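You operate a simulated robot arm through the tools that you are given. There is no shell and no other tool. Be economical: measure what you need, move in short steps, check, and stop when the job is done.

The job below is to be done with a simulated two-armed robot. You get a single attempt, and the scene is never put back.

TASK
Press the clay button two times. Take the blue filter from the top of the sample table and put it on the middle of the sample table. Take the lid off the purple small tin on the wall top by the chutes and lay it down there. Close the cup hatch. Take the purple tag and put it on the engine ledge. Put two of the sample tins from the top of the jug table on the bench top. Close the right bench drawer. Shut the door of the seed cabinet. Open the bottom drawer of the grey cabinet. Do these in any order. Set down upright: filter.

The check looks at the end state, three seconds after you hand in, the way a careful person would. Anything else that was tipped, shoved, dropped, spilled or broken makes it a failure. Lids that push on must go on centred and level and be pressed home; caps that screw on are set level and turned clockwise until they are tight.

THE ROBOT
Two 7-joint arms with two-finger parallel grippers on one trunk, on a base that drives. Base frame: it is fixed to the floor where the robot stands at the start and does not move with it; the origin is under the middle of the robot, x ahead of it, y to its left, z up; the surface under the hand at the start is at about z = 750. Lengths are in mm, angles in degrees, forces in N, time in s.
The left shoulder is at the start at [57, 182, 1164], the right one opposite. With the tool pointing down near the work surface each hand reaches from about 100 to 720 mm from the robot's upright axis, wherever it stands, measured 20 degrees to its own side. Places, roughly: bench top (45x25 cm) [-860, 1480, 860]; bottom drawer of the grey cabinet [-1300, -2900, 100]; clay button [600, 0, 1000]; cup hatch [-1400, -1700, 600]; door of the seed cabinet [400, 200, 800]; engine ledge (13x18 cm) [-1920, -5400, 900]; filter [500, -2250, 750]; middle of the sample table [500, -1000, 800]; purple tag [-1250, -1500, 250]; right bench drawer [-400, 1300, 700]; sample tin (6x6x6 cm) [-1000, -400, 800]; small tin [500, -4250, 750]. Payload 3.91 kg a hand.
The tool frame of a hand sits at the grasp point between the pads (the TCP): z along the fingers, y along the line on which they close. The tips reach 30 mm beyond it. The gripper opens to 110 mm. The fingers are 20 mm wide and 10 mm thick; the gripper's body (48 by 112 mm) begins 55 mm behind the TCP.
Orientation is told as [roll, pitch, yaw] about the base's x, y, z axes, in that order, counted from this pose: with the fingers straight down and closing along the base's y, the tool's x points along the base's -x, its y along +y and its z along -z.

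THE INTERFACE
- The arms move only by the tool nudge_tool. It takes "left_rows", "right_rows" or both (then of equal length, played together; a hand with none holds still); each is a list of rows, each a list of 6 numbers: the shift along the tool's x, y, z in mm, then the turn, a rotation vector about the tool's x, y, z in rad. In form: [[x, y, z, ax, ay, az], ...]. A call has 1 to 10 rows; each row is the pose to reach, as a shift and turn from the pose commanded when the call began, along the tool's axes at that moment. "left_gripper" and "right_gripper" are, for a hand that has rows, the closure, from 0 (fully open) to 1 (shut), set as the call begins (left out, the last holds). Each row takes 0.2 s and may step no farther than 50 mm and 8.6 degrees from the row before; otherwise, or with a gripper value out of range, the whole call is refused. Where a pose cannot be reached the arm comes as near as it can. A force on the tool above 40 N (or 10 N above the force at the start of the call, whichever is more), or a blocked arm, ends the call early, and 0.2 s more pass. Each finger travels about 72 mm/s and halts on what it meets, pressing with about 33 N; the grip force reading is that of the motor and also rises with nothing between the fingers. The clock runs only during rows and for 0.2 s after the last one: add rows that repeat a pose to give the fingers time. It gives the time, the measured TCP pose, the force on the tool (base axes), the opening and the grip force at its end, in the units of the frame above (readings bear some noise), with the torque about the TCP (base axes, N m) and any sound that the robot's microphone picked up.
- Cameras (640 x 400 px; columns grow to the right, rows downward): "scene" is now at [154, -56.4, 1337.9]; the picture's right is [-0.72, -0.69, 0.00], its down [-0.51, 0.53, -0.68] and it looks along [0.47, -0.49, -0.74] (base axes); focal length 214 px, centre (320, 200). "left" rides on the left gripper at [73, -17, -103] in its tool frame; the picture's right is [0.23, 0.97, 0.00], its down [-0.76, 0.18, -0.62] and it looks along [-0.61, 0.14, 0.78] (tool axes); focal length 222 px, centre (320, 200). "right" rides on the right gripper at [72, 17, -103] in its tool frame; the picture's right is [-0.23, 0.97, 0.00], its down [-0.76, -0.18, -0.62] and it looks along [-0.61, -0.14, 0.78] (tool axes); focal length 222 px, centre (320, 200). There is no depth. A picture from a camera that has moved, and an enlarged one, comes with that camera's place and axes in the base frame and with its lens.
- get_image(camera): a new picture of that camera. The clock stands still meanwhile.
- raise_lower(by): slides the trunk up (or, below 0, down) by that many mm; the arms and the scene camera ride with it, the base frame stays. It gives what a move gives, with no picture.
- drive_base(legs): drives the robot by 1 to 6 legs, each [ahead, left, turn to the left] in mm, mm and degrees, along the robot's own axes; the way and the turn of a leg run together, so that a leg with both is an arc; at most 1500 mm and 180 degrees a leg. The arms and the cameras ride along, it lands a little off, and it stops where it bumps. It gives what a move gives.
- aim_head(pan, tilt): turns the head with the scene camera to pan (to the left, within 80 degrees either way) and tilt (down, from -29 to 69), counted from straight ahead of the robot. It gives what a move gives.
- zoom(camera, box): a new picture of the part [left, top, right, bottom] of that camera's present view, enlarged. The clock stands still meanwhile.
- close_job(): hands the job in; it is judged then, once.

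Go step by step. Nothing tells you exact positions but the pictures and the camera data: compare them with the known pose of the tool, close in by small moves and look again before you grip or let go. The budget is 207 turns and 194 pictures, counting those below and the enlarged ones. Unless the task says otherwise, let go and move clear before handing in.

The tools are called after "Request:" as a command line: name --argument value ..., lists and objects as JSON in quotes. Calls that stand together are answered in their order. nudge_tool: Moves the arms, as the interface text tells. Its arguments: {"type":"object","properties":{"left_rows":{"type":"array"},"left_gripper":{"type":"number"},"right_rows":{"type":"array"},"right_gripper":{"type":"number"}},"required":[]} The other tools are called the same way: raise_lower (by) slides the trunk up or down; drive_base (legs) drives the base; aim_head (pan, tilt) turns the head that bears the scene camera; get_image (camera) takes a picture; zoom (camera, box) takes an enlarged picture of a part of a camera's view; close_job () hands the job in.

At the start:

```text
time_s: 0.0
left_eef_pos: [331.1, 154.9, 1291.6]
left_ee_rot: [-0.1, 0.0, 0.1]
left_force: [-0.5, -0.7, -0.2]
left_wrist_torque: [0.01, 0.01, -0.02]
left_opening: 110.2
left_gripper_force: 0.1
right_eef_pos: [404.5, -150.4, 1269.8]
right_ee_rot: [0.0, 0.0, 0.0]
right_force: [-0.6, -0.1, -0.1]
right_wrist_torque: [0.02, 0.02, -0.03]
right_opening: 110.1
right_gripper_force: 0.0
trunk travel left (down, up): [-425.0, 89.0]
robot x, y, heading: [0.8, 0.8, 0.3]
head pan, tilt: [-46.4, 47.4]
```

scene: 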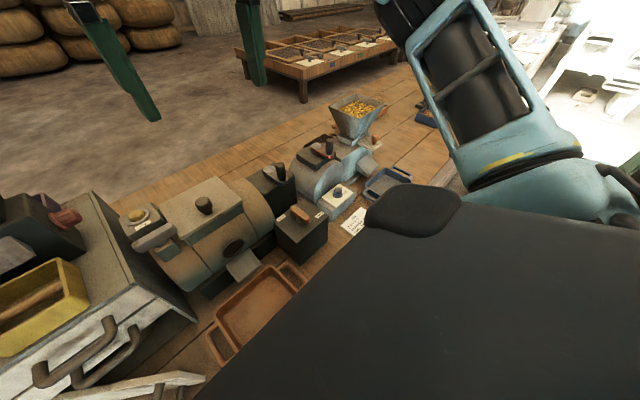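
right: 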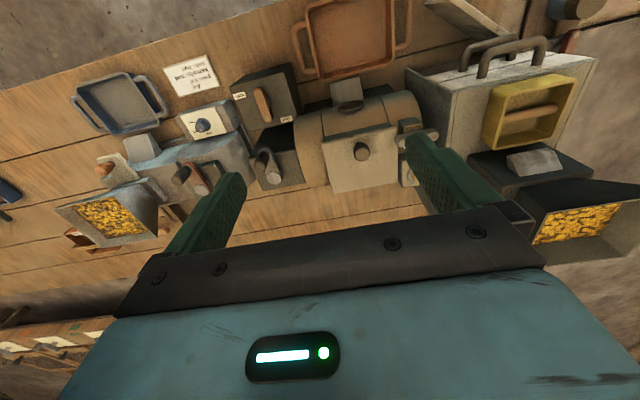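
left: 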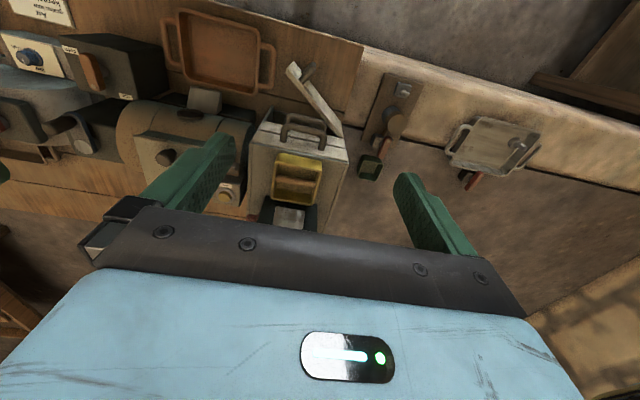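

I see a table with machines ahead: hoppers, a grey cabinet-like box. I'll look around with the head first.

Request:
aim_head --pan 0 --tilt 40

Request:
get_image --camera "scene"

```text
time_s: 1.1
left_eef_pos: [331.2, 156.0, 1292.0]
left_ee_rot: [-0.2, 0.1, -0.4]
left_force: [-3.0, 54.9, 17.9]
left_wrist_torque: [-7.02, 1.21, -5.12]
left_opening: 110.0
left_gripper_force: 0.1
right_eef_pos: [405.4, -149.9, 1268.9]
right_ee_rot: [0.0, 0.1, 0.0]
right_force: [0.1, -0.1, 0.3]
right_wrist_torque: [0.01, 0.04, -0.03]
right_opening: 110.2
right_gripper_force: 0.1
trunk travel left (down, up): [-425.0, 89.0]
robot x, y, heading: [-2.0, 2.2, 0.0]
head pan, tilt: [0.0, 40.0]
```

```text
190 pictures are left
camera scene: at [179.7, -22.5, 1345.7], right [-0.28, -0.96, 0.0], down [-0.64, 0.19, -0.74], along [0.71, -0.21, -0.67], focal length 214 px, centre (320, 200)
```

scene: 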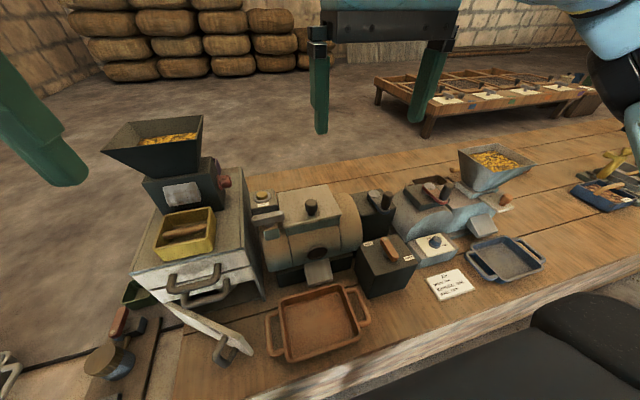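

The head appears to be touching the left hand (force 55 N, pan stopped short). I'll move the left hand out to the left.

Request:
nudge_tool --left_rows '[[0, 40, 0, 0, 0, 0], [0, 80, 0, 0, 0, 0], [0, 120, 0, 0, 0, 0], [0, 150, 0, 0, 0, 0], [0, 150, 0, 0, 0, 0]]'

Request:
get_image --camera "scene"

```text
time_s: 2.3
left_eef_pos: [333.9, 300.0, 1286.6]
left_ee_rot: [-0.2, -0.1, 0.0]
left_force: [-0.1, 0.3, 0.4]
left_wrist_torque: [-0.02, 0.03, 0.02]
left_opening: 110.2
left_gripper_force: 0.0
left hand out of reach, approached as far as the arm can: row 4, 5
right_eef_pos: [405.0, -152.5, 1269.3]
right_ee_rot: [-0.1, 0.0, 0.0]
right_force: [0.5, 0.0, 0.0]
right_wrist_torque: [0.01, 0.01, -0.02]
right_opening: 110.0
right_gripper_force: 0.1
trunk travel left (down, up): [-425.0, 89.0]
robot x, y, heading: [-2.9, 0.3, -0.0]
head pan, tilt: [0.0, 40.0]
```

```text
189 pictures are left
camera scene: at [184.6, 0.4, 1348.6], right [0.0, -1.0, 0.0], down [-0.64, 0.0, -0.77], along [0.77, 0.0, -0.64], focal length 214 px, centre (320, 200)
```

scene: 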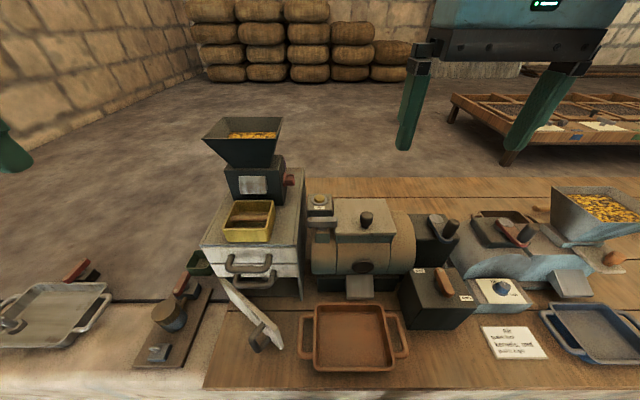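

Request:
zoom --camera "scene" --box '[180, 110, 420, 380]'

Request:
zoom --camera "scene" --box '[400, 160, 640, 370]'

```text
1.48 times, centred on (300, 245) of scene
camera zoom: at [184.6, 0.4, 1348.6], right [0.0, -1.0, 0.0], down [-0.64, 0.0, -0.77], along [0.77, 0.0, -0.64], focal length 318 px, centre (350, 133)
```

zoom: 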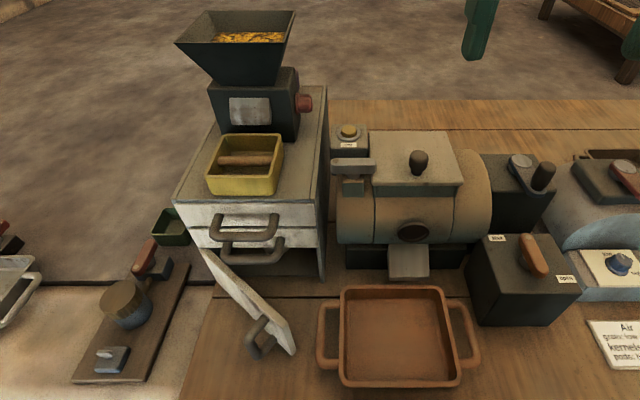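

```text
1.90 times, centred on (520, 265) of scene
camera zoom: at [184.6, 0.4, 1348.6], right [0.0, -1.0, 0.0], down [-0.64, 0.0, -0.77], along [0.77, 0.0, -0.64], focal length 408 px, centre (-61, 76)
```

zoom: 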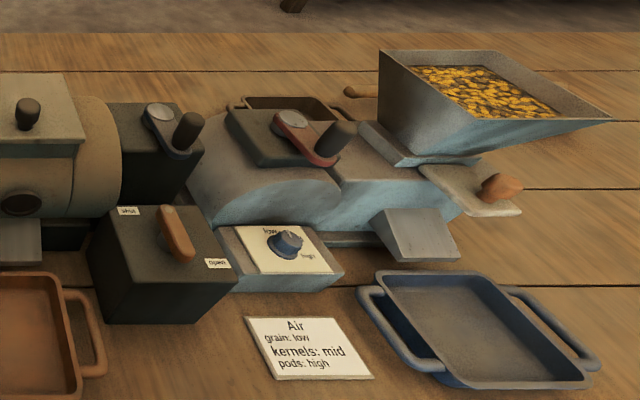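

Request:
zoom --camera "scene" --box '[260, 150, 350, 220]'

Request:
zoom --camera "scene" --box '[120, 230, 300, 370]'

```text
5.71 times, centred on (305, 185) of scene
camera zoom: at [184.6, 0.4, 1348.6], right [0.0, -1.0, 0.0], down [-0.64, 0.0, -0.77], along [0.77, 0.0, -0.64], focal length 1226 px, centre (406, 286)
```

zoom: 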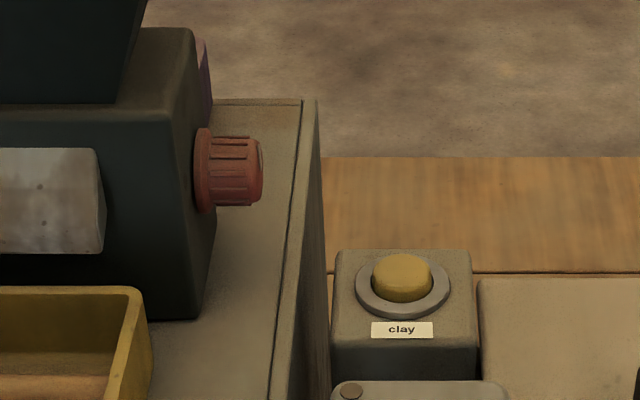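

```text
2.86 times, centred on (210, 300) of scene
camera zoom: at [184.6, 0.4, 1348.6], right [0.0, -1.0, 0.0], down [-0.64, 0.0, -0.77], along [0.77, 0.0, -0.64], focal length 613 px, centre (634, -86)
```

zoom: 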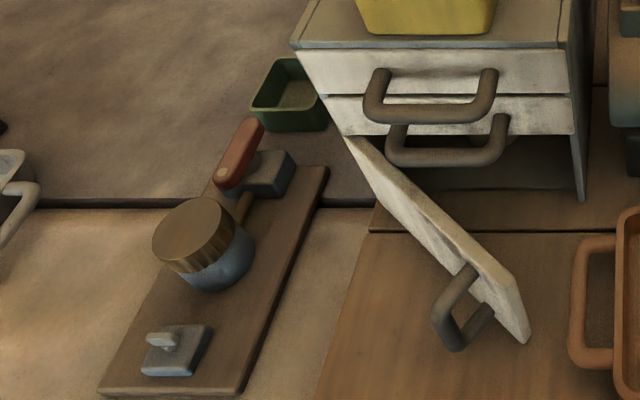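

The "clay" labelled ochre button sits between the cabinet and the roaster. I'll take pictures from the two wrist cameras to triangulate.

Request:
get_image --camera "left"

Request:
zoom --camera "right" --box '[360, 0, 640, 250]'

```text
184 pictures are left
camera left: at [262.2, 284.3, 1389.7], right [-0.23, 0.97, 0.0], down [0.76, 0.18, 0.62], along [0.61, 0.14, -0.78], focal length 222 px, centre (320, 200)
```

left: 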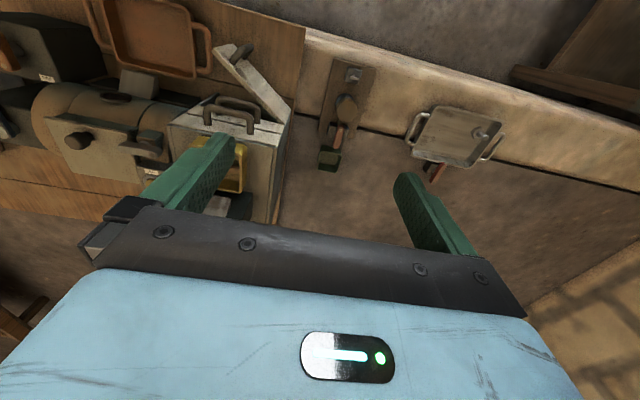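

```text
1.60 times, centred on (500, 125) of right
camera zoom: at [333.1, -133.2, 1373.8], right [0.23, 0.97, 0.0], down [0.76, -0.18, 0.62], along [0.61, -0.14, -0.78], focal length 355 px, centre (32, 320)
```

zoom: 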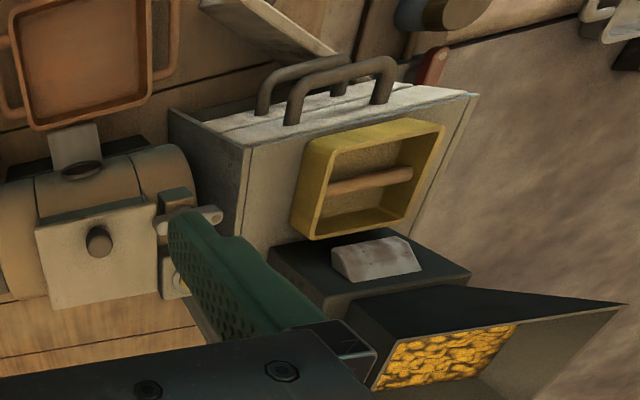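

The clay button comes out near (655, 2, 968). I'll close the right gripper and move above it.

Request:
nudge_tool --right_rows '[[-40, 25, 0, 0, 0, 0], [-80, 50, 20, 0, 0, 0], [-120, 75, 40, 0, 0, 0], [-160, 100, 60, 0, 0, 0], [-200, 125, 80, 0, 0, 0], [-235, 145, 110, 0, 0, 0], [-250, 153, 150, 0, 0, 0], [-250, 153, 150, 0, 0, 0]]' --right_gripper 1

Request:
get_image --camera "scene"

Request:
get_image --camera "right"

```text
refused: row 2 steps farther than a row can; nothing moved
```

```text
182 pictures are left
camera scene: at [184.6, 0.4, 1348.6], right [0.0, -1.0, 0.0], down [-0.64, 0.0, -0.77], along [0.77, 0.0, -0.64], focal length 214 px, centre (320, 200)
```

scene: 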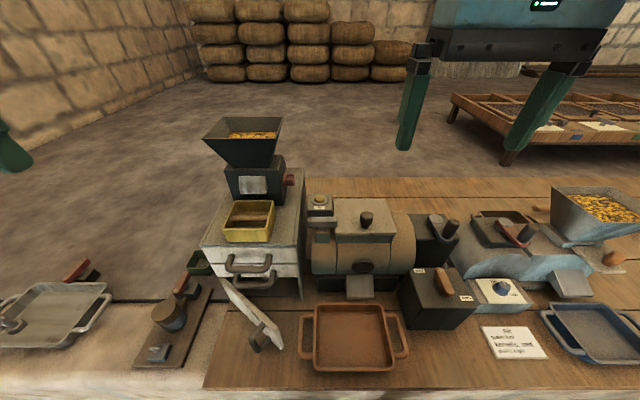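

```text
181 pictures are left
camera right: at [333.1, -133.2, 1373.8], right [0.23, 0.97, 0.0], down [0.76, -0.18, 0.62], along [0.61, -0.14, -0.78], focal length 222 px, centre (320, 200)
```

right: 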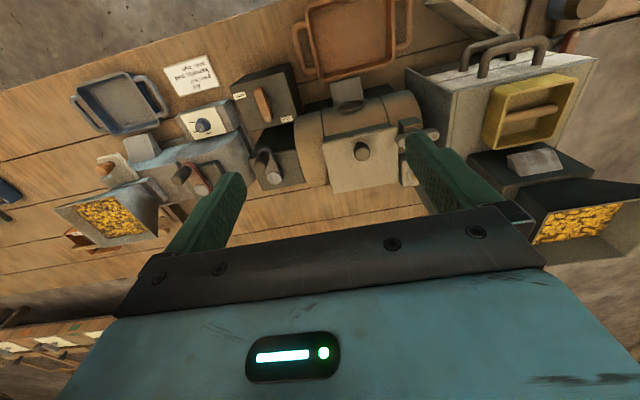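

A row was over the step limit; I'll resend with smaller steps.

Request:
nudge_tool --right_rows '[[-30, 18, 10, 0, 0, 0], [-65, 37, 20, 0, 0, 0], [-100, 56, 35, 0, 0, 0], [-135, 75, 50, 0, 0, 0], [-170, 95, 65, 0, 0, 0], [-200, 120, 85, 0, 0, 0], [-230, 142, 110, 0, 0, 0], [-250, 153, 150, 0, 0, 0], [-250, 153, 150, 0, 0, 0]]' --right_gripper 1

Request:
get_image --camera "right"

Request:
get_image --camera "scene"

```text
time_s: 4.5
left_eef_pos: [334.2, 298.5, 1288.0]
left_ee_rot: [-0.2, 0.0, 0.0]
left_force: [0.1, -0.3, -0.5]
left_wrist_torque: [0.04, -0.01, 0.0]
left_opening: 110.1
left_gripper_force: 0.0
right_eef_pos: [648.6, -45.8, 1116.9]
right_ee_rot: [1.1, -0.1, -3.6]
right_force: [0.6, -0.1, -0.5]
right_wrist_torque: [0.03, 0.04, -0.01]
right_opening: 0.0
right_gripper_force: 32.4
right hand out of reach, approached as far as the arm can: row 7, 8, 9
trunk travel left (down, up): [-425.0, 89.0]
robot x, y, heading: [-2.0, 3.2, 0.1]
head pan, tilt: [0.0, 40.0]
stopped in row 9 (right hand): the arm was blocked; the commanded pose is now the measured one
```

```text
180 pictures are left
camera right: at [579.2, -24.3, 1221.2], right [0.29, 0.96, 0.02], down [0.75, -0.24, 0.62], along [0.6, -0.16, -0.78], focal length 222 px, centre (320, 200)
```

right: 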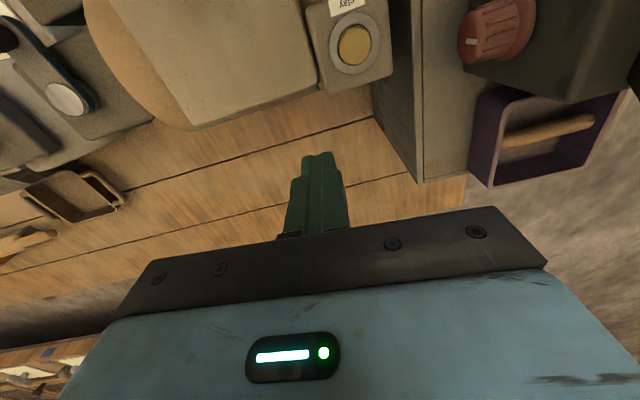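

```text
179 pictures are left
camera scene: at [184.8, 0.0, 1348.5], right [0.0, -1.0, 0.0], down [-0.64, 0.0, -0.77], along [0.77, 0.0, -0.64], focal length 214 px, centre (320, 200)
```

scene: 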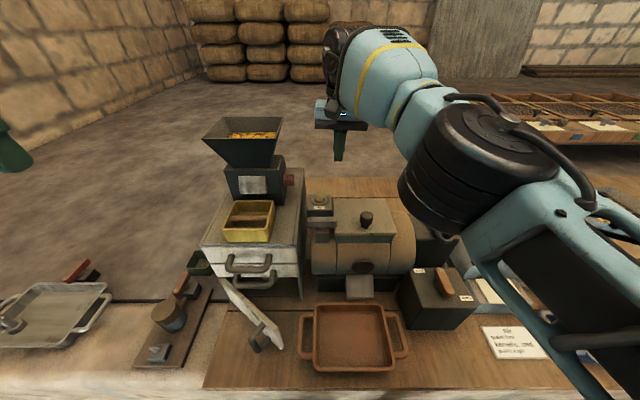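

From two views the button is at about (603, 1, 1007). I'll bring the hand back over it.

Request:
nudge_tool --right_rows '[[25, 22, 0, 0, 0, -0.03], [49, 44, 0, 0, 0, -0.06], [49, 44, 20, 0, 0, -0.06], [49, 44, 20, 0, 0, -0.06]]'

Request:
get_image --camera "right"

Request:
zoom --camera "scene" --box '[260, 130, 380, 220]'

```text
time_s: 5.4
left_eef_pos: [333.4, 301.5, 1286.2]
left_ee_rot: [-0.3, -0.1, 0.1]
left_force: [-0.2, 0.3, -0.2]
left_wrist_torque: [0.02, 0.03, -0.02]
left_opening: 109.7
left_gripper_force: 0.1
right_eef_pos: [630.1, -45.3, 1020.3]
right_ee_rot: [0.1, 9.9, -4.4]
right_force: [0.7, -0.1, 0.2]
right_wrist_torque: [0.02, 0.04, 0.0]
right_opening: 0.0
right_gripper_force: 32.8
right hand out of reach, approached as far as the arm can: row 1, 2, 3, 4
trunk travel left (down, up): [-425.0, 89.0]
robot x, y, heading: [-0.9, -0.1, 0.3]
head pan, tilt: [0.0, 40.0]
stopped in row 4 (right hand): the arm was blocked; the commanded pose is now the measured one
```

```text
178 pictures are left
camera right: at [578.8, -22.6, 1135.6], right [0.3, 0.95, -0.04], down [0.84, -0.24, 0.48], along [0.45, -0.18, -0.88], focal length 222 px, centre (320, 200)
```

right: 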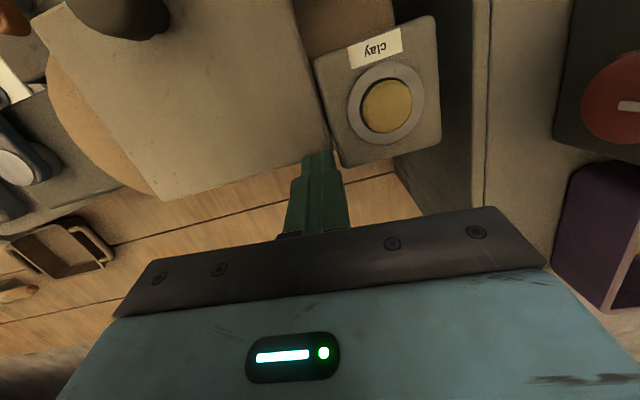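

```text
4.44 times, centred on (320, 175) of scene
camera zoom: at [183.9, 1.3, 1348.6], right [0.0, -1.0, 0.0], down [-0.64, 0.0, -0.77], along [0.77, 0.0, -0.64], focal length 953 px, centre (320, 311)
```

zoom: 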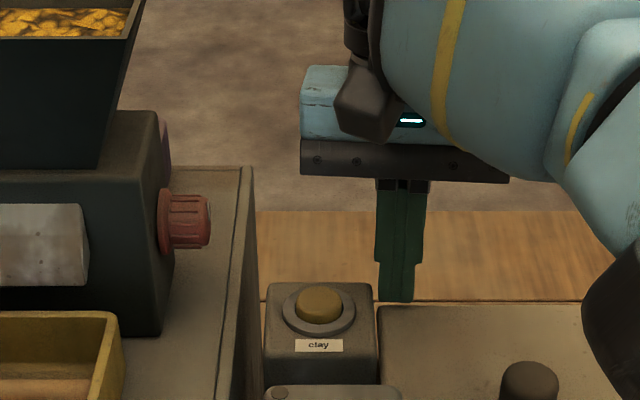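

The arm struggles reaching across; button confirmed at (600, 2, 1009). I'll lift the hand and strafe the base left 200 mm so the right arm reaches it naturally.

Request:
nudge_tool --right_rows '[[20, -30, -30, 0, 0, 0], [50, -60, -60, 0, 0, 0], [90, -80, -80, 0, 0, 0], [130, -90, -100, 0, 0, 0], [130, -90, -100, 0, 0, 0]]'

Request:
drive_base --legs '[[0, 200, 0]]'

```text
refused: row 2 steps farther than a row can; nothing moved
```

```text
time_s: 6.4
left_eef_pos: [333.0, 316.8, 1286.1]
left_ee_rot: [-0.2, -0.1, -0.2]
left_force: [-0.3, 0.2, 0.0]
left_wrist_torque: [-0.06, 0.02, 0.03]
left_opening: 109.9
left_gripper_force: 0.1
right_eef_pos: [630.1, -41.0, 1018.7]
right_ee_rot: [-1.5, 9.8, -5.6]
right_force: [-5.0, -8.6, 2.3]
right_wrist_torque: [-0.16, 0.13, 0.17]
right_opening: 0.0
right_gripper_force: 33.1
trunk travel left (down, up): [-425.0, 89.0]
robot x, y, heading: [-1.1, 14.9, -0.2]
head pan, tilt: [0.0, 40.0]
stopped in leg 1: the force on the tool passed its limit at 48 N (the readings are from after the stop); the commanded pose is now the measured one
```

The finger bumped the box side; I should not have chained that. Retract with small steps.

Request:
nudge_tool --right_rows '[[0, -15, 0, 0, 0, 0], [0, -20, -35, 0, 0, 0], [0, -20, -75, 0, 0, 0], [30, -30, -100, 0, 0, 0], [60, -45, -120, 0, 0, 0], [60, -45, -120, 0, 0, 0]]'

Request:
zoom --camera "scene" --box '[220, 130, 420, 300]'

```text
time_s: 7.8
left_eef_pos: [335.3, 317.2, 1285.9]
left_ee_rot: [-0.3, -0.1, -0.1]
left_force: [-1.0, 0.7, 0.7]
left_wrist_torque: [-0.02, 0.02, -0.03]
left_opening: 110.0
left_gripper_force: 0.0
right_eef_pos: [588.4, -76.4, 1148.0]
right_ee_rot: [-1.3, 10.0, -5.4]
right_force: [-0.3, -0.5, -0.2]
right_wrist_torque: [-0.03, 0.02, -0.01]
right_opening: 0.1
right_gripper_force: 32.6
right hand out of reach, approached as far as the arm can: row 1, 3
trunk travel left (down, up): [-425.0, 89.0]
robot x, y, heading: [2.4, 20.9, -0.2]
head pan, tilt: [0.0, 40.0]
```

```text
2.35 times, centred on (320, 215) of scene
camera zoom: at [185.0, 18.2, 1348.4], right [0.0, -1.0, 0.0], down [-0.64, 0.0, -0.77], along [0.77, 0.0, -0.64], focal length 505 px, centre (320, 165)
```

zoom: 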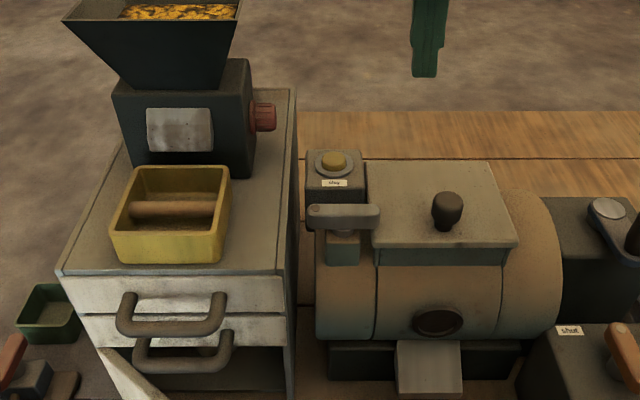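

Nothing appears displaced. I'll level the hand and pull it back before strafing.

Request:
nudge_tool --right_rows '[[30, 0, 0, 0, -0.06, -0.03], [70, 0, 0, 0, -0.12, -0.06], [110, 0, -10, 0, -0.17, -0.09], [150, 0, -15, 0, -0.17, -0.09], [150, 0, -15, 0, -0.17, -0.09]]'

Request:
get_image --camera "scene"

```text
time_s: 9.0
left_eef_pos: [335.1, 317.9, 1286.8]
left_ee_rot: [-0.2, -0.1, -0.1]
left_force: [0.0, -0.2, 1.1]
left_wrist_torque: [-0.01, 0.0, -0.02]
left_opening: 110.5
left_gripper_force: 0.1
right_eef_pos: [444.1, -63.4, 1189.7]
right_ee_rot: [-1.0, 0.3, 0.1]
right_force: [-0.8, 0.2, 0.8]
right_wrist_torque: [0.0, 0.02, 0.02]
right_opening: 0.3
right_gripper_force: 32.8
trunk travel left (down, up): [-425.0, 89.0]
robot x, y, heading: [0.3, 19.1, -0.3]
head pan, tilt: [0.0, 40.0]
```

```text
175 pictures are left
camera scene: at [184.8, 17.5, 1348.5], right [0.0, -1.0, 0.0], down [-0.64, 0.0, -0.77], along [0.77, 0.0, -0.64], focal length 214 px, centre (320, 200)
```

scene: 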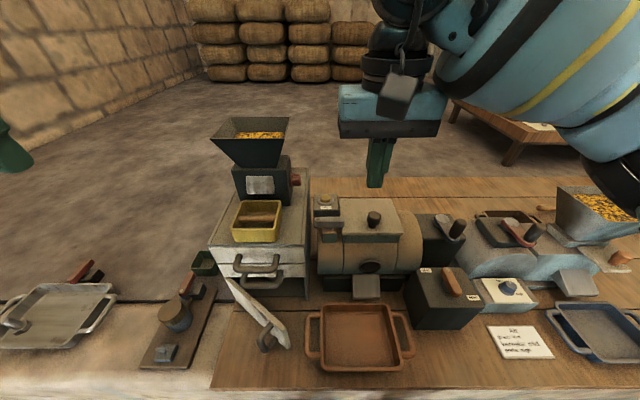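

Clear. Strafe left 180 mm.

Request:
drive_base --legs '[[0, 180, 0]]'

```text
time_s: 11.2
left_eef_pos: [334.7, 496.3, 1285.5]
left_ee_rot: [-0.2, -0.2, -0.1]
left_force: [0.4, -0.1, 0.3]
left_wrist_torque: [0.01, -0.01, -0.01]
left_opening: 109.8
left_gripper_force: 0.0
right_eef_pos: [444.7, 116.1, 1188.3]
right_ee_rot: [-0.9, 0.4, 0.1]
right_force: [-0.2, -0.4, -0.7]
right_wrist_torque: [0.01, -0.02, 0.02]
right_opening: 0.0
right_gripper_force: 33.0
trunk travel left (down, up): [-425.0, 89.0]
robot x, y, heading: [1.8, 194.4, -0.3]
head pan, tilt: [0.0, 40.0]
```

Request:
nudge_tool --right_rows '[[0, -40, 0, 0, 0, 0], [-10, -80, 20, 0, 0, 0], [-35, -114, 40, 0, 0, 0], [-75, -114, 60, 0, 0, 0], [-115, -114, 80, 0, 0, 0], [-155, -114, 90, 0, 0, 0], [-155, -114, 120, 0, 0, 0], [-155, -114, 120, 0, 0, 0]]'

Request:
get_image --camera "right"

Request:
get_image --camera "scene"

```text
time_s: 13.0
left_eef_pos: [334.6, 497.7, 1287.1]
left_ee_rot: [-0.2, -0.1, -0.1]
left_force: [0.5, 0.2, 0.2]
left_wrist_torque: [-0.03, -0.01, 0.02]
left_opening: 110.1
left_gripper_force: 0.1
right_eef_pos: [599.3, 1.5, 1069.4]
right_ee_rot: [-0.9, 0.2, 0.2]
right_force: [0.4, 0.2, 0.0]
right_wrist_torque: [-0.01, -0.03, -0.03]
right_opening: 0.0
right_gripper_force: 33.4
trunk travel left (down, up): [-425.0, 89.0]
robot x, y, heading: [-0.8, 196.3, 0.3]
head pan, tilt: [0.0, 40.0]
```

```text
174 pictures are left
camera right: at [527.7, 21.1, 1174.5], right [0.23, 0.97, -0.02], down [0.76, -0.17, 0.62], along [0.6, -0.15, -0.78], focal length 222 px, centre (320, 200)
```

right: 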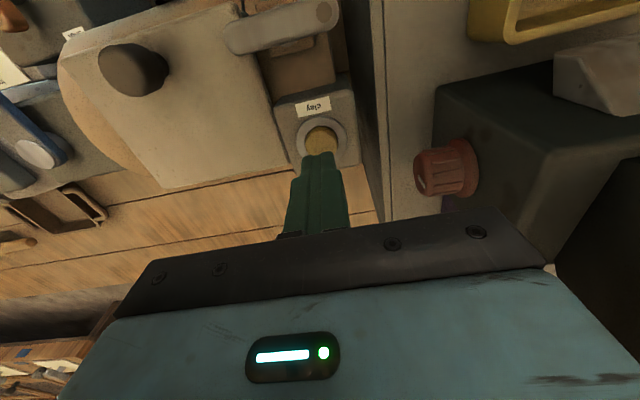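

```text
173 pictures are left
camera scene: at [184.5, 197.4, 1348.7], right [0.0, -1.0, 0.0], down [-0.64, 0.0, -0.77], along [0.77, 0.0, -0.64], focal length 214 px, centre (320, 200)
```

scene: 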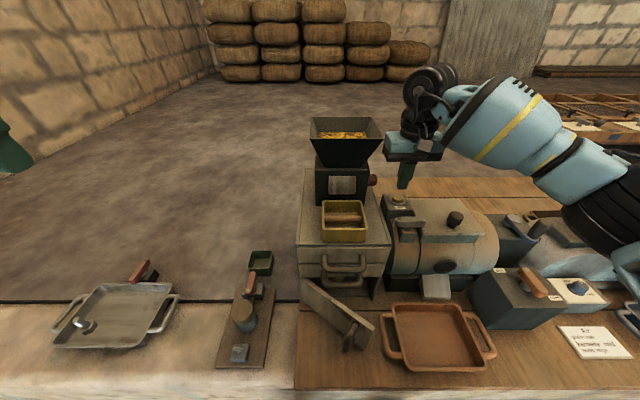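

The closed fingertips are right above the button. Press gently.

Request:
nudge_tool --right_rows '[[0, 0, 15, 0, 0, 0], [0, 0, 24, 0, 0, 0], [0, 0, 29, 0, 0, 0], [0, 0, 33, 0, 0, 0], [0, 0, 36, 0, 0, 0], [0, 0, 36, 0, 0, 0]]'

```text
time_s: 14.4
left_eef_pos: [332.5, 496.5, 1287.4]
left_ee_rot: [-0.2, -0.2, -0.1]
left_force: [-0.2, 0.2, -0.1]
left_wrist_torque: [-0.02, -0.02, -0.01]
left_opening: 110.1
left_gripper_force: 0.1
right_eef_pos: [599.8, 0.0, 1036.3]
right_ee_rot: [-0.9, 0.1, -0.1]
right_force: [1.8, -1.6, 11.1]
right_wrist_torque: [-0.01, -0.07, 0.02]
right_opening: 0.0
right_gripper_force: 32.7
trunk travel left (down, up): [-425.0, 89.0]
robot x, y, heading: [-1.1, 198.2, -0.0]
head pan, tilt: [0.0, 40.0]
heard: click
```

A click: pressed once. Lift, then press once more.

Request:
nudge_tool --right_rows '[[0, 0, -10, 0, 0, 0], [0, 0, -20, 0, 0, 0], [0, 0, -20, 0, 0, 0]]'

Request:
nudge_tool --right_rows '[[0, 0, 8, 0, 0, 0], [0, 0, 14, 0, 0, 0], [0, 0, 18, 0, 0, 0], [0, 0, 20, 0, 0, 0], [0, 0, 20, 0, 0, 0]]'

Request:
nudge_tool --right_rows '[[0, 0, -20, 0, 0, 0], [0, 0, -60, 0, 0, 0], [0, 0, -100, 0, 0, 0], [0, 0, -100, 0, 0, 0]]'

```text
time_s: 15.2
left_eef_pos: [333.4, 497.6, 1286.0]
left_ee_rot: [-0.2, -0.1, -0.1]
left_force: [0.9, -0.1, 0.1]
left_wrist_torque: [-0.02, 0.0, 0.02]
left_opening: 110.2
left_gripper_force: 0.0
right_eef_pos: [599.2, 0.3, 1053.5]
right_ee_rot: [-0.9, 0.2, 0.0]
right_force: [-0.5, -0.7, -0.8]
right_wrist_torque: [0.03, 0.01, -0.02]
right_opening: 0.1
right_gripper_force: 32.7
trunk travel left (down, up): [-425.0, 89.0]
robot x, y, heading: [-0.4, 194.2, 0.1]
head pan, tilt: [0.0, 40.0]
```

```text
time_s: 16.4
left_eef_pos: [333.5, 496.7, 1286.8]
left_ee_rot: [-0.2, -0.1, -0.1]
left_force: [0.0, 0.7, 0.3]
left_wrist_torque: [-0.03, -0.01, 0.02]
left_opening: 109.9
left_gripper_force: 0.0
right_eef_pos: [599.4, 1.1, 1036.4]
right_ee_rot: [-0.9, 0.1, -0.1]
right_force: [3.5, -0.2, 10.4]
right_wrist_torque: [-0.03, -0.13, 0.01]
right_opening: 0.0
right_gripper_force: 33.4
trunk travel left (down, up): [-425.0, 89.0]
robot x, y, heading: [-2.9, 196.6, -0.1]
head pan, tilt: [0.0, 40.0]
heard: click
```

```text
time_s: 17.4
left_eef_pos: [333.8, 496.5, 1286.3]
left_ee_rot: [-0.2, -0.1, -0.1]
left_force: [-0.5, 0.5, -0.3]
left_wrist_torque: [-0.02, 0.0, 0.0]
left_opening: 110.0
left_gripper_force: 0.1
right_eef_pos: [598.4, 1.7, 1135.1]
right_ee_rot: [-0.8, 0.3, 0.1]
right_force: [0.1, 0.2, -0.8]
right_wrist_torque: [0.01, -0.03, 0.0]
right_opening: 0.1
right_gripper_force: 33.4
trunk travel left (down, up): [-425.0, 89.0]
robot x, y, heading: [1.4, 194.9, -0.1]
head pan, tilt: [0.0, 40.0]
```

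Two clicks in total: the button is done. Now the seed cabinet door; let me zoom in on it.

Request:
zoom --camera "scene" --box '[270, 220, 430, 380]'

Request:
get_image --camera "left"

```text
2.50 times, centred on (350, 300) of scene
camera zoom: at [184.9, 196.8, 1348.5], right [0.0, -1.0, 0.0], down [-0.64, 0.0, -0.77], along [0.77, 0.0, -0.64], focal length 536 px, centre (245, -50)
```

zoom: 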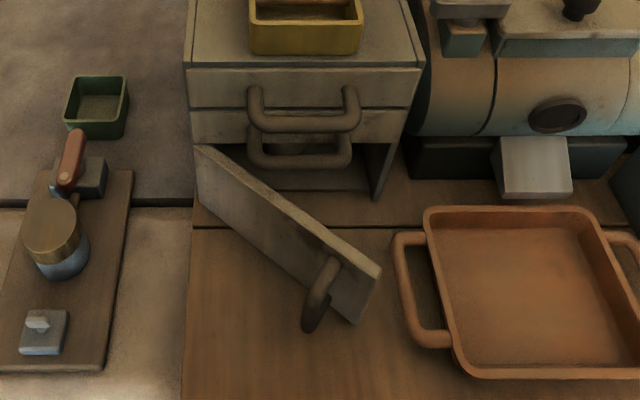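

```text
171 pictures are left
camera left: at [263.0, 480.1, 1389.6], right [-0.23, 0.97, 0.0], down [0.76, 0.18, 0.62], along [0.61, 0.14, -0.78], focal length 222 px, centre (320, 200)
```

left: 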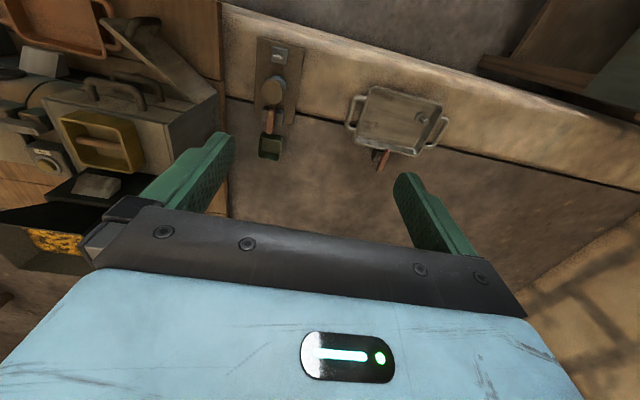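

The door free edge is near (348, 91), hinge near (452, 242), top at about z 887, with drawer handles above. I'll pull the right hand back while tilting the fingers forward, to push the door from the front below those handles.

Request:
nudge_tool --right_rows '[[32, 12, 10, 0, -0.131, 0], [64, 24, 20, 0, -0.262, 0], [96, 36, 30, 0, -0.393, 0], [128, 48, 40, 0, -0.524, 0], [160, 60, 50, 0, -0.655, 0], [192, 72, 60, 0, -0.786, 0], [224, 84, 70, 0, -0.917, 0], [256, 96, 80, 0, -1.047, 0], [275, 130, 110, 0, -1.047, 0], [280, 160, 140, 0, -1.047, 0]]'

Request:
get_image --camera "scene"

```text
time_s: 19.6
left_eef_pos: [335.2, 495.9, 1285.9]
left_ee_rot: [-0.2, -0.1, -0.1]
left_force: [0.5, 0.6, 0.1]
left_wrist_torque: [0.0, -0.03, 0.01]
left_opening: 110.2
left_gripper_force: 0.2
right_eef_pos: [327.5, 163.4, 992.7]
right_ee_rot: [-1.7, -60.2, 0.0]
right_force: [0.1, -0.1, 0.0]
right_wrist_torque: [-0.01, 0.0, -0.01]
right_opening: 0.0
right_gripper_force: 32.9
right hand out of reach, approached as far as the arm can: row 7, 8, 9, 10
trunk travel left (down, up): [-425.0, 89.0]
robot x, y, heading: [-2.5, 195.2, -0.0]
head pan, tilt: [0.0, 40.0]
```

```text
170 pictures are left
camera scene: at [184.7, 197.1, 1348.6], right [0.0, -1.0, 0.0], down [-0.64, 0.0, -0.77], along [0.77, 0.0, -0.64], focal length 214 px, centre (320, 200)
```

scene: 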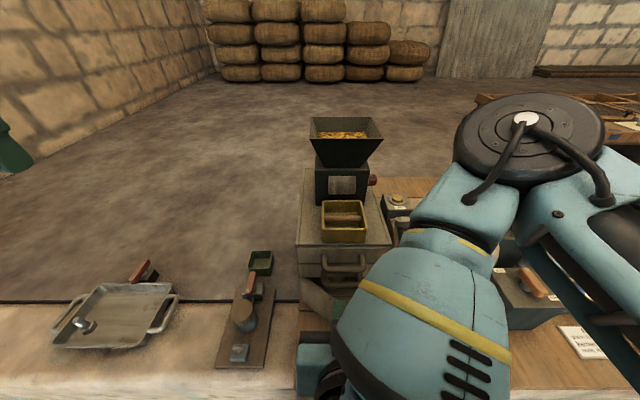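

Request:
nudge_tool --right_rows '[[30, 0, 17, 0, 0, 0], [60, 0, 35, 0, 0, 0], [90, 0, 52, 0, 0, 0], [122, 0, 70, 0, 0, 0], [122, 0, 70, 0, 0, 0]]'

Request:
get_image --camera "scene"

Request:
get_image --camera "right"

```text
time_s: 20.8
left_eef_pos: [333.1, 497.4, 1286.5]
left_ee_rot: [-0.3, -0.1, -0.1]
left_force: [-0.7, 0.2, -0.7]
left_wrist_torque: [0.03, 0.01, 0.01]
left_opening: 110.1
left_gripper_force: 0.0
right_eef_pos: [326.6, 157.9, 851.1]
right_ee_rot: [-1.3, -59.8, -0.6]
right_force: [0.8, 0.9, -0.1]
right_wrist_torque: [0.03, 0.01, 0.0]
right_opening: 0.3
right_gripper_force: 33.2
trunk travel left (down, up): [-425.0, 89.0]
robot x, y, heading: [2.6, 198.8, -0.1]
head pan, tilt: [0.0, 40.0]
```

```text
169 pictures are left
camera scene: at [184.3, 197.2, 1348.7], right [0.0, -1.0, 0.0], down [-0.64, 0.0, -0.77], along [0.77, 0.0, -0.64], focal length 214 px, centre (320, 200)
```

scene: 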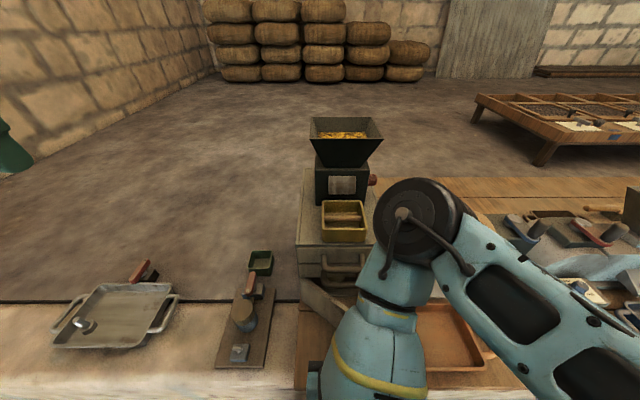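

```text
168 pictures are left
camera right: at [203.0, 180.0, 841.7], right [0.14, 0.97, 0.19], down [-0.16, -0.16, 0.97], along [0.98, -0.17, 0.13], focal length 222 px, centre (320, 200)
```

right: 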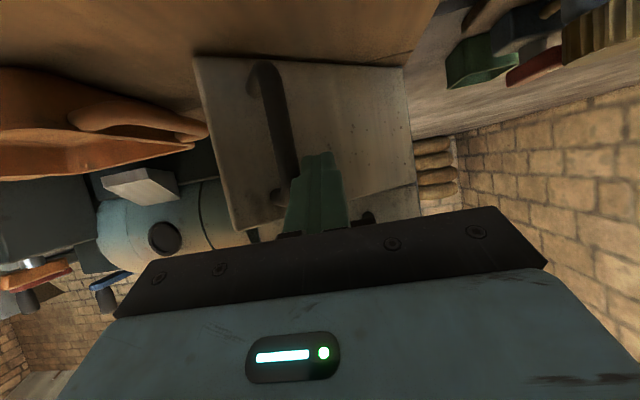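

The door is right ahead of the fingertips, handle to the right of them (picture is upside down). Push forward along x.

Request:
nudge_tool --right_rows '[[0, 12, 0, 0, 0, 0], [-10, 12, 17, 0, 0, 0], [-20, 12, 35, 0, 0, 0], [-27, 12, 47, 0, 0, 0], [-34, 12, 59, 0, 0, 0], [-40, 12, 70, 0, 0, 0], [-45, 12, 78, 0, 0, 0], [-50, 12, 86, 0, 0, 0], [-50, 12, 86, 0, 0, 0]]'

Request:
get_image --camera "right"

```text
time_s: 22.8
left_eef_pos: [333.8, 497.1, 1286.5]
left_ee_rot: [-0.3, 0.0, -0.2]
left_force: [-0.6, -0.1, 0.4]
left_wrist_torque: [0.02, 0.0, 0.0]
left_opening: 110.0
left_gripper_force: 0.0
right_eef_pos: [420.3, 177.4, 850.7]
right_ee_rot: [-1.7, -59.6, 1.5]
right_force: [-0.9, -0.5, 0.3]
right_wrist_torque: [-0.05, -0.02, 0.0]
right_opening: 0.0
right_gripper_force: 32.4
trunk travel left (down, up): [-425.0, 89.0]
robot x, y, heading: [4.0, 194.4, -0.2]
head pan, tilt: [0.0, 40.0]
```

```text
167 pictures are left
camera right: at [295.1, 194.6, 841.1], right [0.11, 0.98, 0.18], down [-0.15, -0.16, 0.97], along [0.98, -0.14, 0.13], focal length 222 px, centre (320, 200)
```

right: 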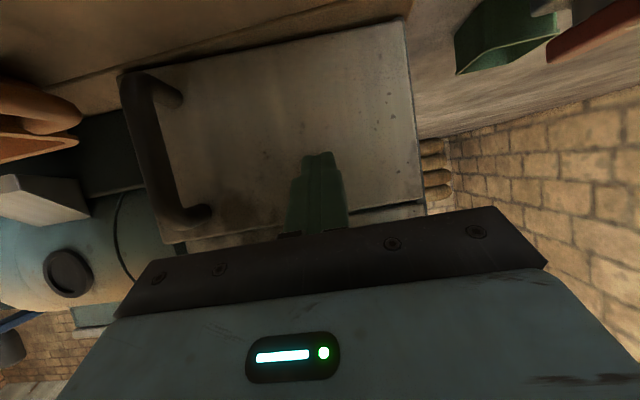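

Nearly shut. Continue with small steps until it resists.

Request:
nudge_tool --right_rows '[[-3, 0, 5, 0, 0, 0], [-6, 0, 10, 0, 0, 0], [-9, 0, 15, 0, 0, 0], [-11, 0, 19, 0, 0, 0], [-13, 0, 23, 0, 0, 0], [-15, 0, 27, 0, 0, 0], [-17, 0, 31, 0, 0, 0]]'

Request:
get_image --camera "right"

```text
time_s: 23.7
left_eef_pos: [332.3, 495.5, 1286.7]
left_ee_rot: [-0.1, -0.2, 0.0]
left_force: [0.3, 0.1, -0.2]
left_wrist_torque: [0.0, 0.03, -0.01]
left_opening: 110.1
left_gripper_force: 0.1
right_eef_pos: [429.9, 176.9, 847.4]
right_ee_rot: [-1.7, -58.7, 2.0]
right_force: [-25.7, -3.4, 13.0]
right_wrist_torque: [0.05, -0.23, -0.15]
right_opening: 0.0
right_gripper_force: 32.6
trunk travel left (down, up): [-425.0, 89.0]
robot x, y, heading: [0.2, 194.1, -0.2]
head pan, tilt: [0.0, 40.0]
stopped in row 4 (right hand): the force on the tool passed its limit at 45 N (the readings are from after the stop); the commanded pose is now the measured one
```

```text
166 pictures are left
camera right: at [304.0, 194.2, 841.1], right [0.11, 0.98, 0.18], down [-0.14, -0.16, 0.98], along [0.98, -0.13, 0.11], focal length 222 px, centre (320, 200)
```

right: 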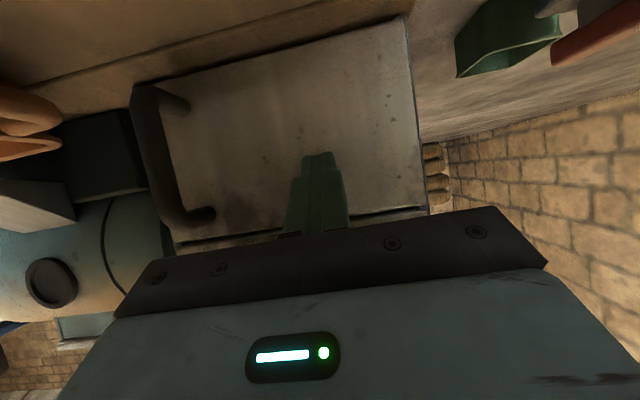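

It hit its stop; the door looks shut. Back out straight and check.

Request:
nudge_tool --right_rows '[[10, 0, -17, 0, 0, 0], [25, 0, -43, 0, 0, 0], [40, 0, -69, 0, 0, 0], [55, 0, -95, 0, 0, 0], [35, 0, -115, 0, 0, 0], [0, 0, -130, 0, 0, 0], [-35, 0, -145, 0, 0, 0], [-75, 0, -160, 0, 0, 0], [-115, 0, -175, 0, 0, 0], [-115, 0, -175, 0, 0, 0]]'

Request:
get_image --camera "scene"

Request:
get_image --camera "right"

```text
time_s: 25.9
left_eef_pos: [334.5, 497.2, 1286.2]
left_ee_rot: [-0.2, -0.1, -0.1]
left_force: [-0.3, 0.2, -0.4]
left_wrist_torque: [-0.03, -0.02, 0.01]
left_opening: 110.0
left_gripper_force: 0.1
right_eef_pos: [344.9, 177.6, 1034.5]
right_ee_rot: [-3.1, -59.1, 2.4]
right_force: [0.7, 0.2, -0.2]
right_wrist_torque: [-0.01, -0.02, -0.01]
right_opening: 0.3
right_gripper_force: 33.3
trunk travel left (down, up): [-425.0, 89.0]
robot x, y, heading: [2.0, 196.3, -0.4]
head pan, tilt: [0.0, 40.0]
```

```text
165 pictures are left
camera scene: at [183.9, 197.5, 1348.6], right [0.0, -1.0, 0.0], down [-0.64, 0.0, -0.77], along [0.77, 0.0, -0.64], focal length 214 px, centre (320, 200)
```

scene: 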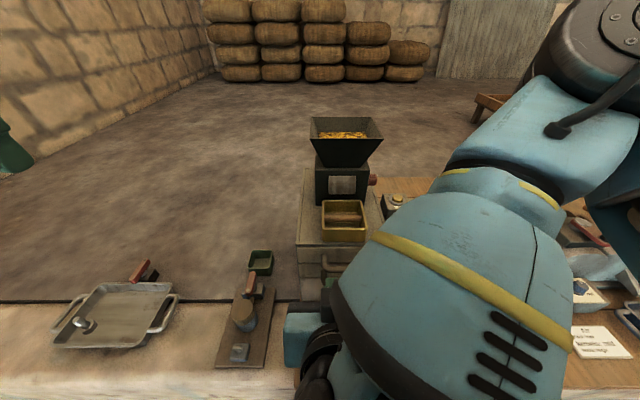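

```text
164 pictures are left
camera right: at [219.7, 195.9, 1026.1], right [0.12, 0.98, 0.17], down [-0.15, -0.15, 0.98], along [0.98, -0.14, 0.12], focal length 222 px, centre (320, 200)
```

right: 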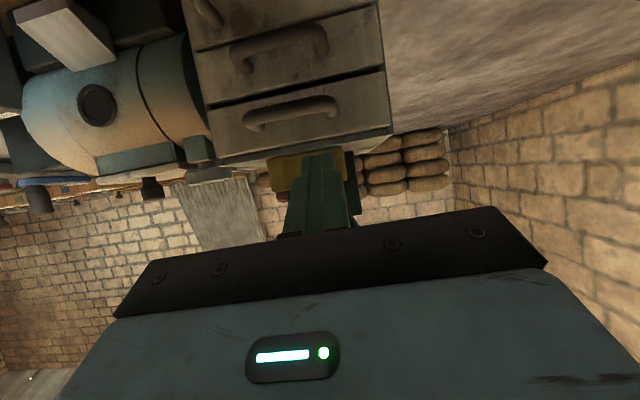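

The door is closed. Tuck the right hand back to vertical, then turn around to look at the jug table and bench.

Request:
nudge_tool --right_rows '[[-9, -20, -15, 0, 0.131, 0], [-18, -40, -29, 0, 0.262, 0], [-26, -60, -44, 0, 0.393, 0], [-35, -80, -58, 0, 0.524, 0], [-44, -100, -73, 0, 0.655, 0], [-53, -120, -88, 0, 0.786, 0], [-62, -140, -102, 0, 0.917, 0], [-70, -160, -117, 0, 1.03, 0], [-70, -160, -117, 0, 1.03, 0]]'

Request:
drive_base --legs '[[-250, 0, 0], [0, 0, 150]]'

Request:
aim_head --pan 0 --tilt 25

Request:
get_image --camera "scene"

```text
time_s: 27.4
left_eef_pos: [334.0, 496.2, 1286.4]
left_ee_rot: [-0.2, -0.1, -0.1]
left_force: [-0.4, -0.5, 0.5]
left_wrist_torque: [0.01, -0.03, 0.0]
left_opening: 109.8
left_gripper_force: 0.1
right_eef_pos: [301.8, 60.9, 1124.2]
right_ee_rot: [-1.0, -15.2, -0.8]
right_force: [6.4, -1.4, -0.5]
right_wrist_torque: [0.15, 0.56, 0.11]
right_opening: 0.1
right_gripper_force: 32.9
right hand out of reach, approached as far as the arm can: row 1, 2, 3, 4
trunk travel left (down, up): [-425.0, 89.0]
robot x, y, heading: [0.3, 195.8, -0.1]
head pan, tilt: [0.0, 40.0]
stopped in row 7 (right hand): the force on the tool passed its limit at 145 N (the readings are from after the stop); the commanded pose is now the measured one
```

```text
time_s: 35.3
left_eef_pos: [-695.2, 113.2, 1285.9]
left_ee_rot: [-0.2, -0.1, 148.7]
left_force: [-0.4, -0.3, 0.5]
left_wrist_torque: [0.0, -0.03, -0.02]
left_opening: 110.2
left_gripper_force: 0.0
right_eef_pos: [-441.8, 468.5, 1124.3]
right_ee_rot: [-1.1, -15.2, 147.9]
right_force: [-18.8, 18.3, -13.7]
right_wrist_torque: [-0.44, -0.2, 0.28]
right_opening: 0.0
right_gripper_force: 32.9
trunk travel left (down, up): [-425.0, 89.0]
robot x, y, heading: [-254.6, 199.7, 148.8]
head pan, tilt: [0.0, 40.0]
```

```text
time_s: 36.1
left_eef_pos: [-695.4, 113.8, 1286.8]
left_ee_rot: [-0.2, -0.1, 148.6]
left_force: [-0.3, -0.5, 0.0]
left_wrist_torque: [0.0, 0.03, 0.0]
left_opening: 109.9
left_gripper_force: 0.1
right_eef_pos: [-441.9, 469.4, 1124.1]
right_ee_rot: [-1.0, -15.1, 148.0]
right_force: [-6.5, 5.1, -5.6]
right_wrist_torque: [-0.07, -0.04, 0.07]
right_opening: 0.0
right_gripper_force: 33.7
trunk travel left (down, up): [-425.0, 89.0]
robot x, y, heading: [-257.2, 197.0, 148.6]
head pan, tilt: [0.0, 25.0]
```

```text
163 pictures are left
camera scene: at [-421.0, 298.5, 1371.9], right [0.52, 0.85, 0.0], down [0.36, -0.22, -0.91], along [-0.77, 0.47, -0.42], focal length 214 px, centre (320, 200)
```

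scene: 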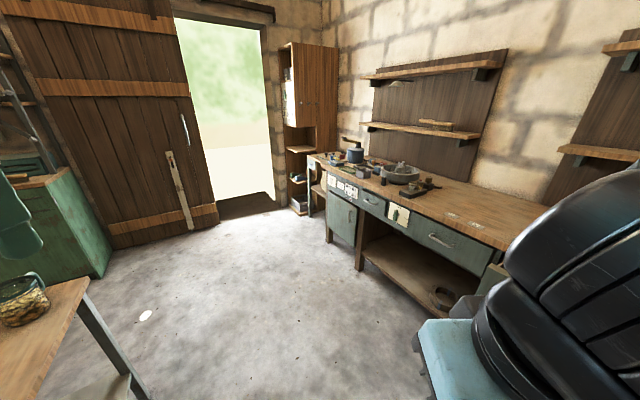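

The right arm momentarily hit something (most likely my own body at z≈1124, away from the table). I see the bench to the right and the jug table to the left. I'll set the right hand level, move it outward, and pan to the bench.

Request:
nudge_tool --right_rows '[[-20, -30, 0, 0, 0.07, 0], [-35, -65, 0, 0, 0.14, 0], [-35, -100, 0, 0, 0.21, 0], [-35, -130, 0, 0, 0.26, 0], [-35, -130, 0, 0, 0.26, 0]]'

Request:
aim_head --pan -40 --tilt 30

Request:
get_image --camera "scene"

```text
time_s: 37.3
left_eef_pos: [-695.0, 112.4, 1286.5]
left_ee_rot: [-0.2, -0.1, 148.7]
left_force: [0.0, -0.9, 0.2]
left_wrist_torque: [-0.02, -0.01, 0.0]
left_opening: 110.1
left_gripper_force: 0.0
right_eef_pos: [-400.1, 597.2, 1134.7]
right_ee_rot: [-1.1, -0.1, 147.8]
right_force: [0.4, -0.3, -0.2]
right_wrist_torque: [-0.02, -0.03, -0.02]
right_opening: 0.1
right_gripper_force: 33.2
trunk travel left (down, up): [-425.0, 89.0]
robot x, y, heading: [-255.0, 196.9, 148.5]
head pan, tilt: [0.0, 25.0]
```

```text
time_s: 38.4
left_eef_pos: [-694.3, 113.7, 1286.0]
left_ee_rot: [-0.2, -0.1, 148.8]
left_force: [0.1, -0.2, -0.3]
left_wrist_torque: [0.0, -0.03, 0.02]
left_opening: 109.9
left_gripper_force: 0.0
right_eef_pos: [-400.9, 597.1, 1135.6]
right_ee_rot: [-1.2, -0.2, 147.7]
right_force: [-0.3, -0.8, 0.5]
right_wrist_torque: [-0.04, 0.02, -0.01]
right_opening: 0.2
right_gripper_force: 32.9
trunk travel left (down, up): [-425.0, 89.0]
robot x, y, heading: [-253.5, 197.8, 148.6]
head pan, tilt: [-40.0, 30.0]
```

```text
162 pictures are left
camera scene: at [-371.4, 336.2, 1364.0], right [0.95, 0.32, 0.0], down [0.16, -0.47, -0.87], along [-0.28, 0.82, -0.5], focal length 214 px, centre (320, 200)
```

scene: 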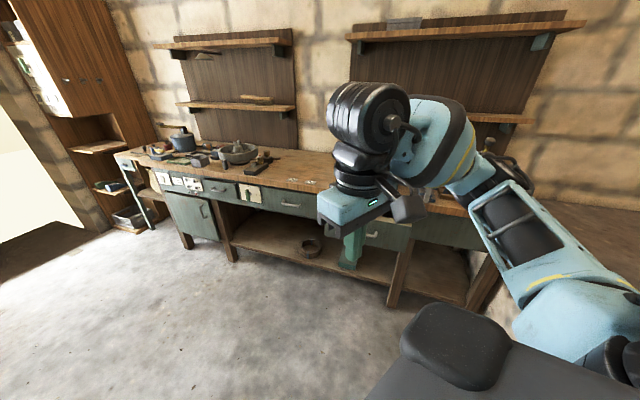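

Bench runs along the far wall. Now look toward the jug table (left).

Request:
aim_head --pan 55 --tilt 35

Request:
get_image --camera "scene"

```text
time_s: 40.1
left_eef_pos: [-694.5, 113.6, 1287.3]
left_ee_rot: [-0.2, -0.1, 148.7]
left_force: [-0.9, -0.1, -0.8]
left_wrist_torque: [-0.02, -0.02, -0.01]
left_opening: 109.9
left_gripper_force: 0.1
right_eef_pos: [-400.9, 597.6, 1133.8]
right_ee_rot: [-1.1, -0.1, 147.7]
right_force: [-0.4, -0.2, 0.3]
right_wrist_torque: [0.02, -0.04, 0.0]
right_opening: 0.1
right_gripper_force: 33.3
trunk travel left (down, up): [-425.0, 89.0]
robot x, y, heading: [-252.8, 195.0, 148.5]
head pan, tilt: [55.0, 35.0]
```

```text
161 pictures are left
camera scene: at [-423.0, 215.3, 1356.2], right [-0.4, 0.92, 0.0], down [0.53, 0.23, -0.82], along [-0.75, -0.33, -0.57], focal length 214 px, centre (320, 200)
```

scene: 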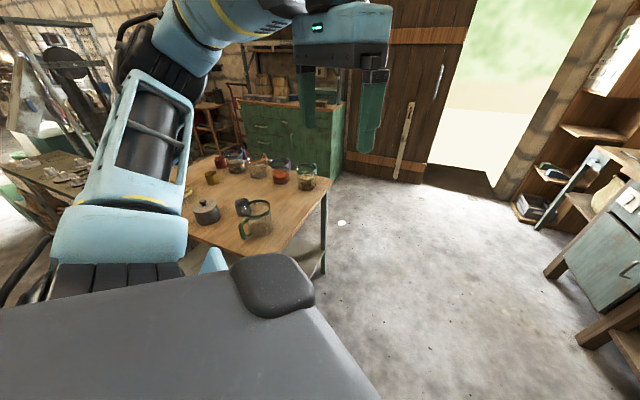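

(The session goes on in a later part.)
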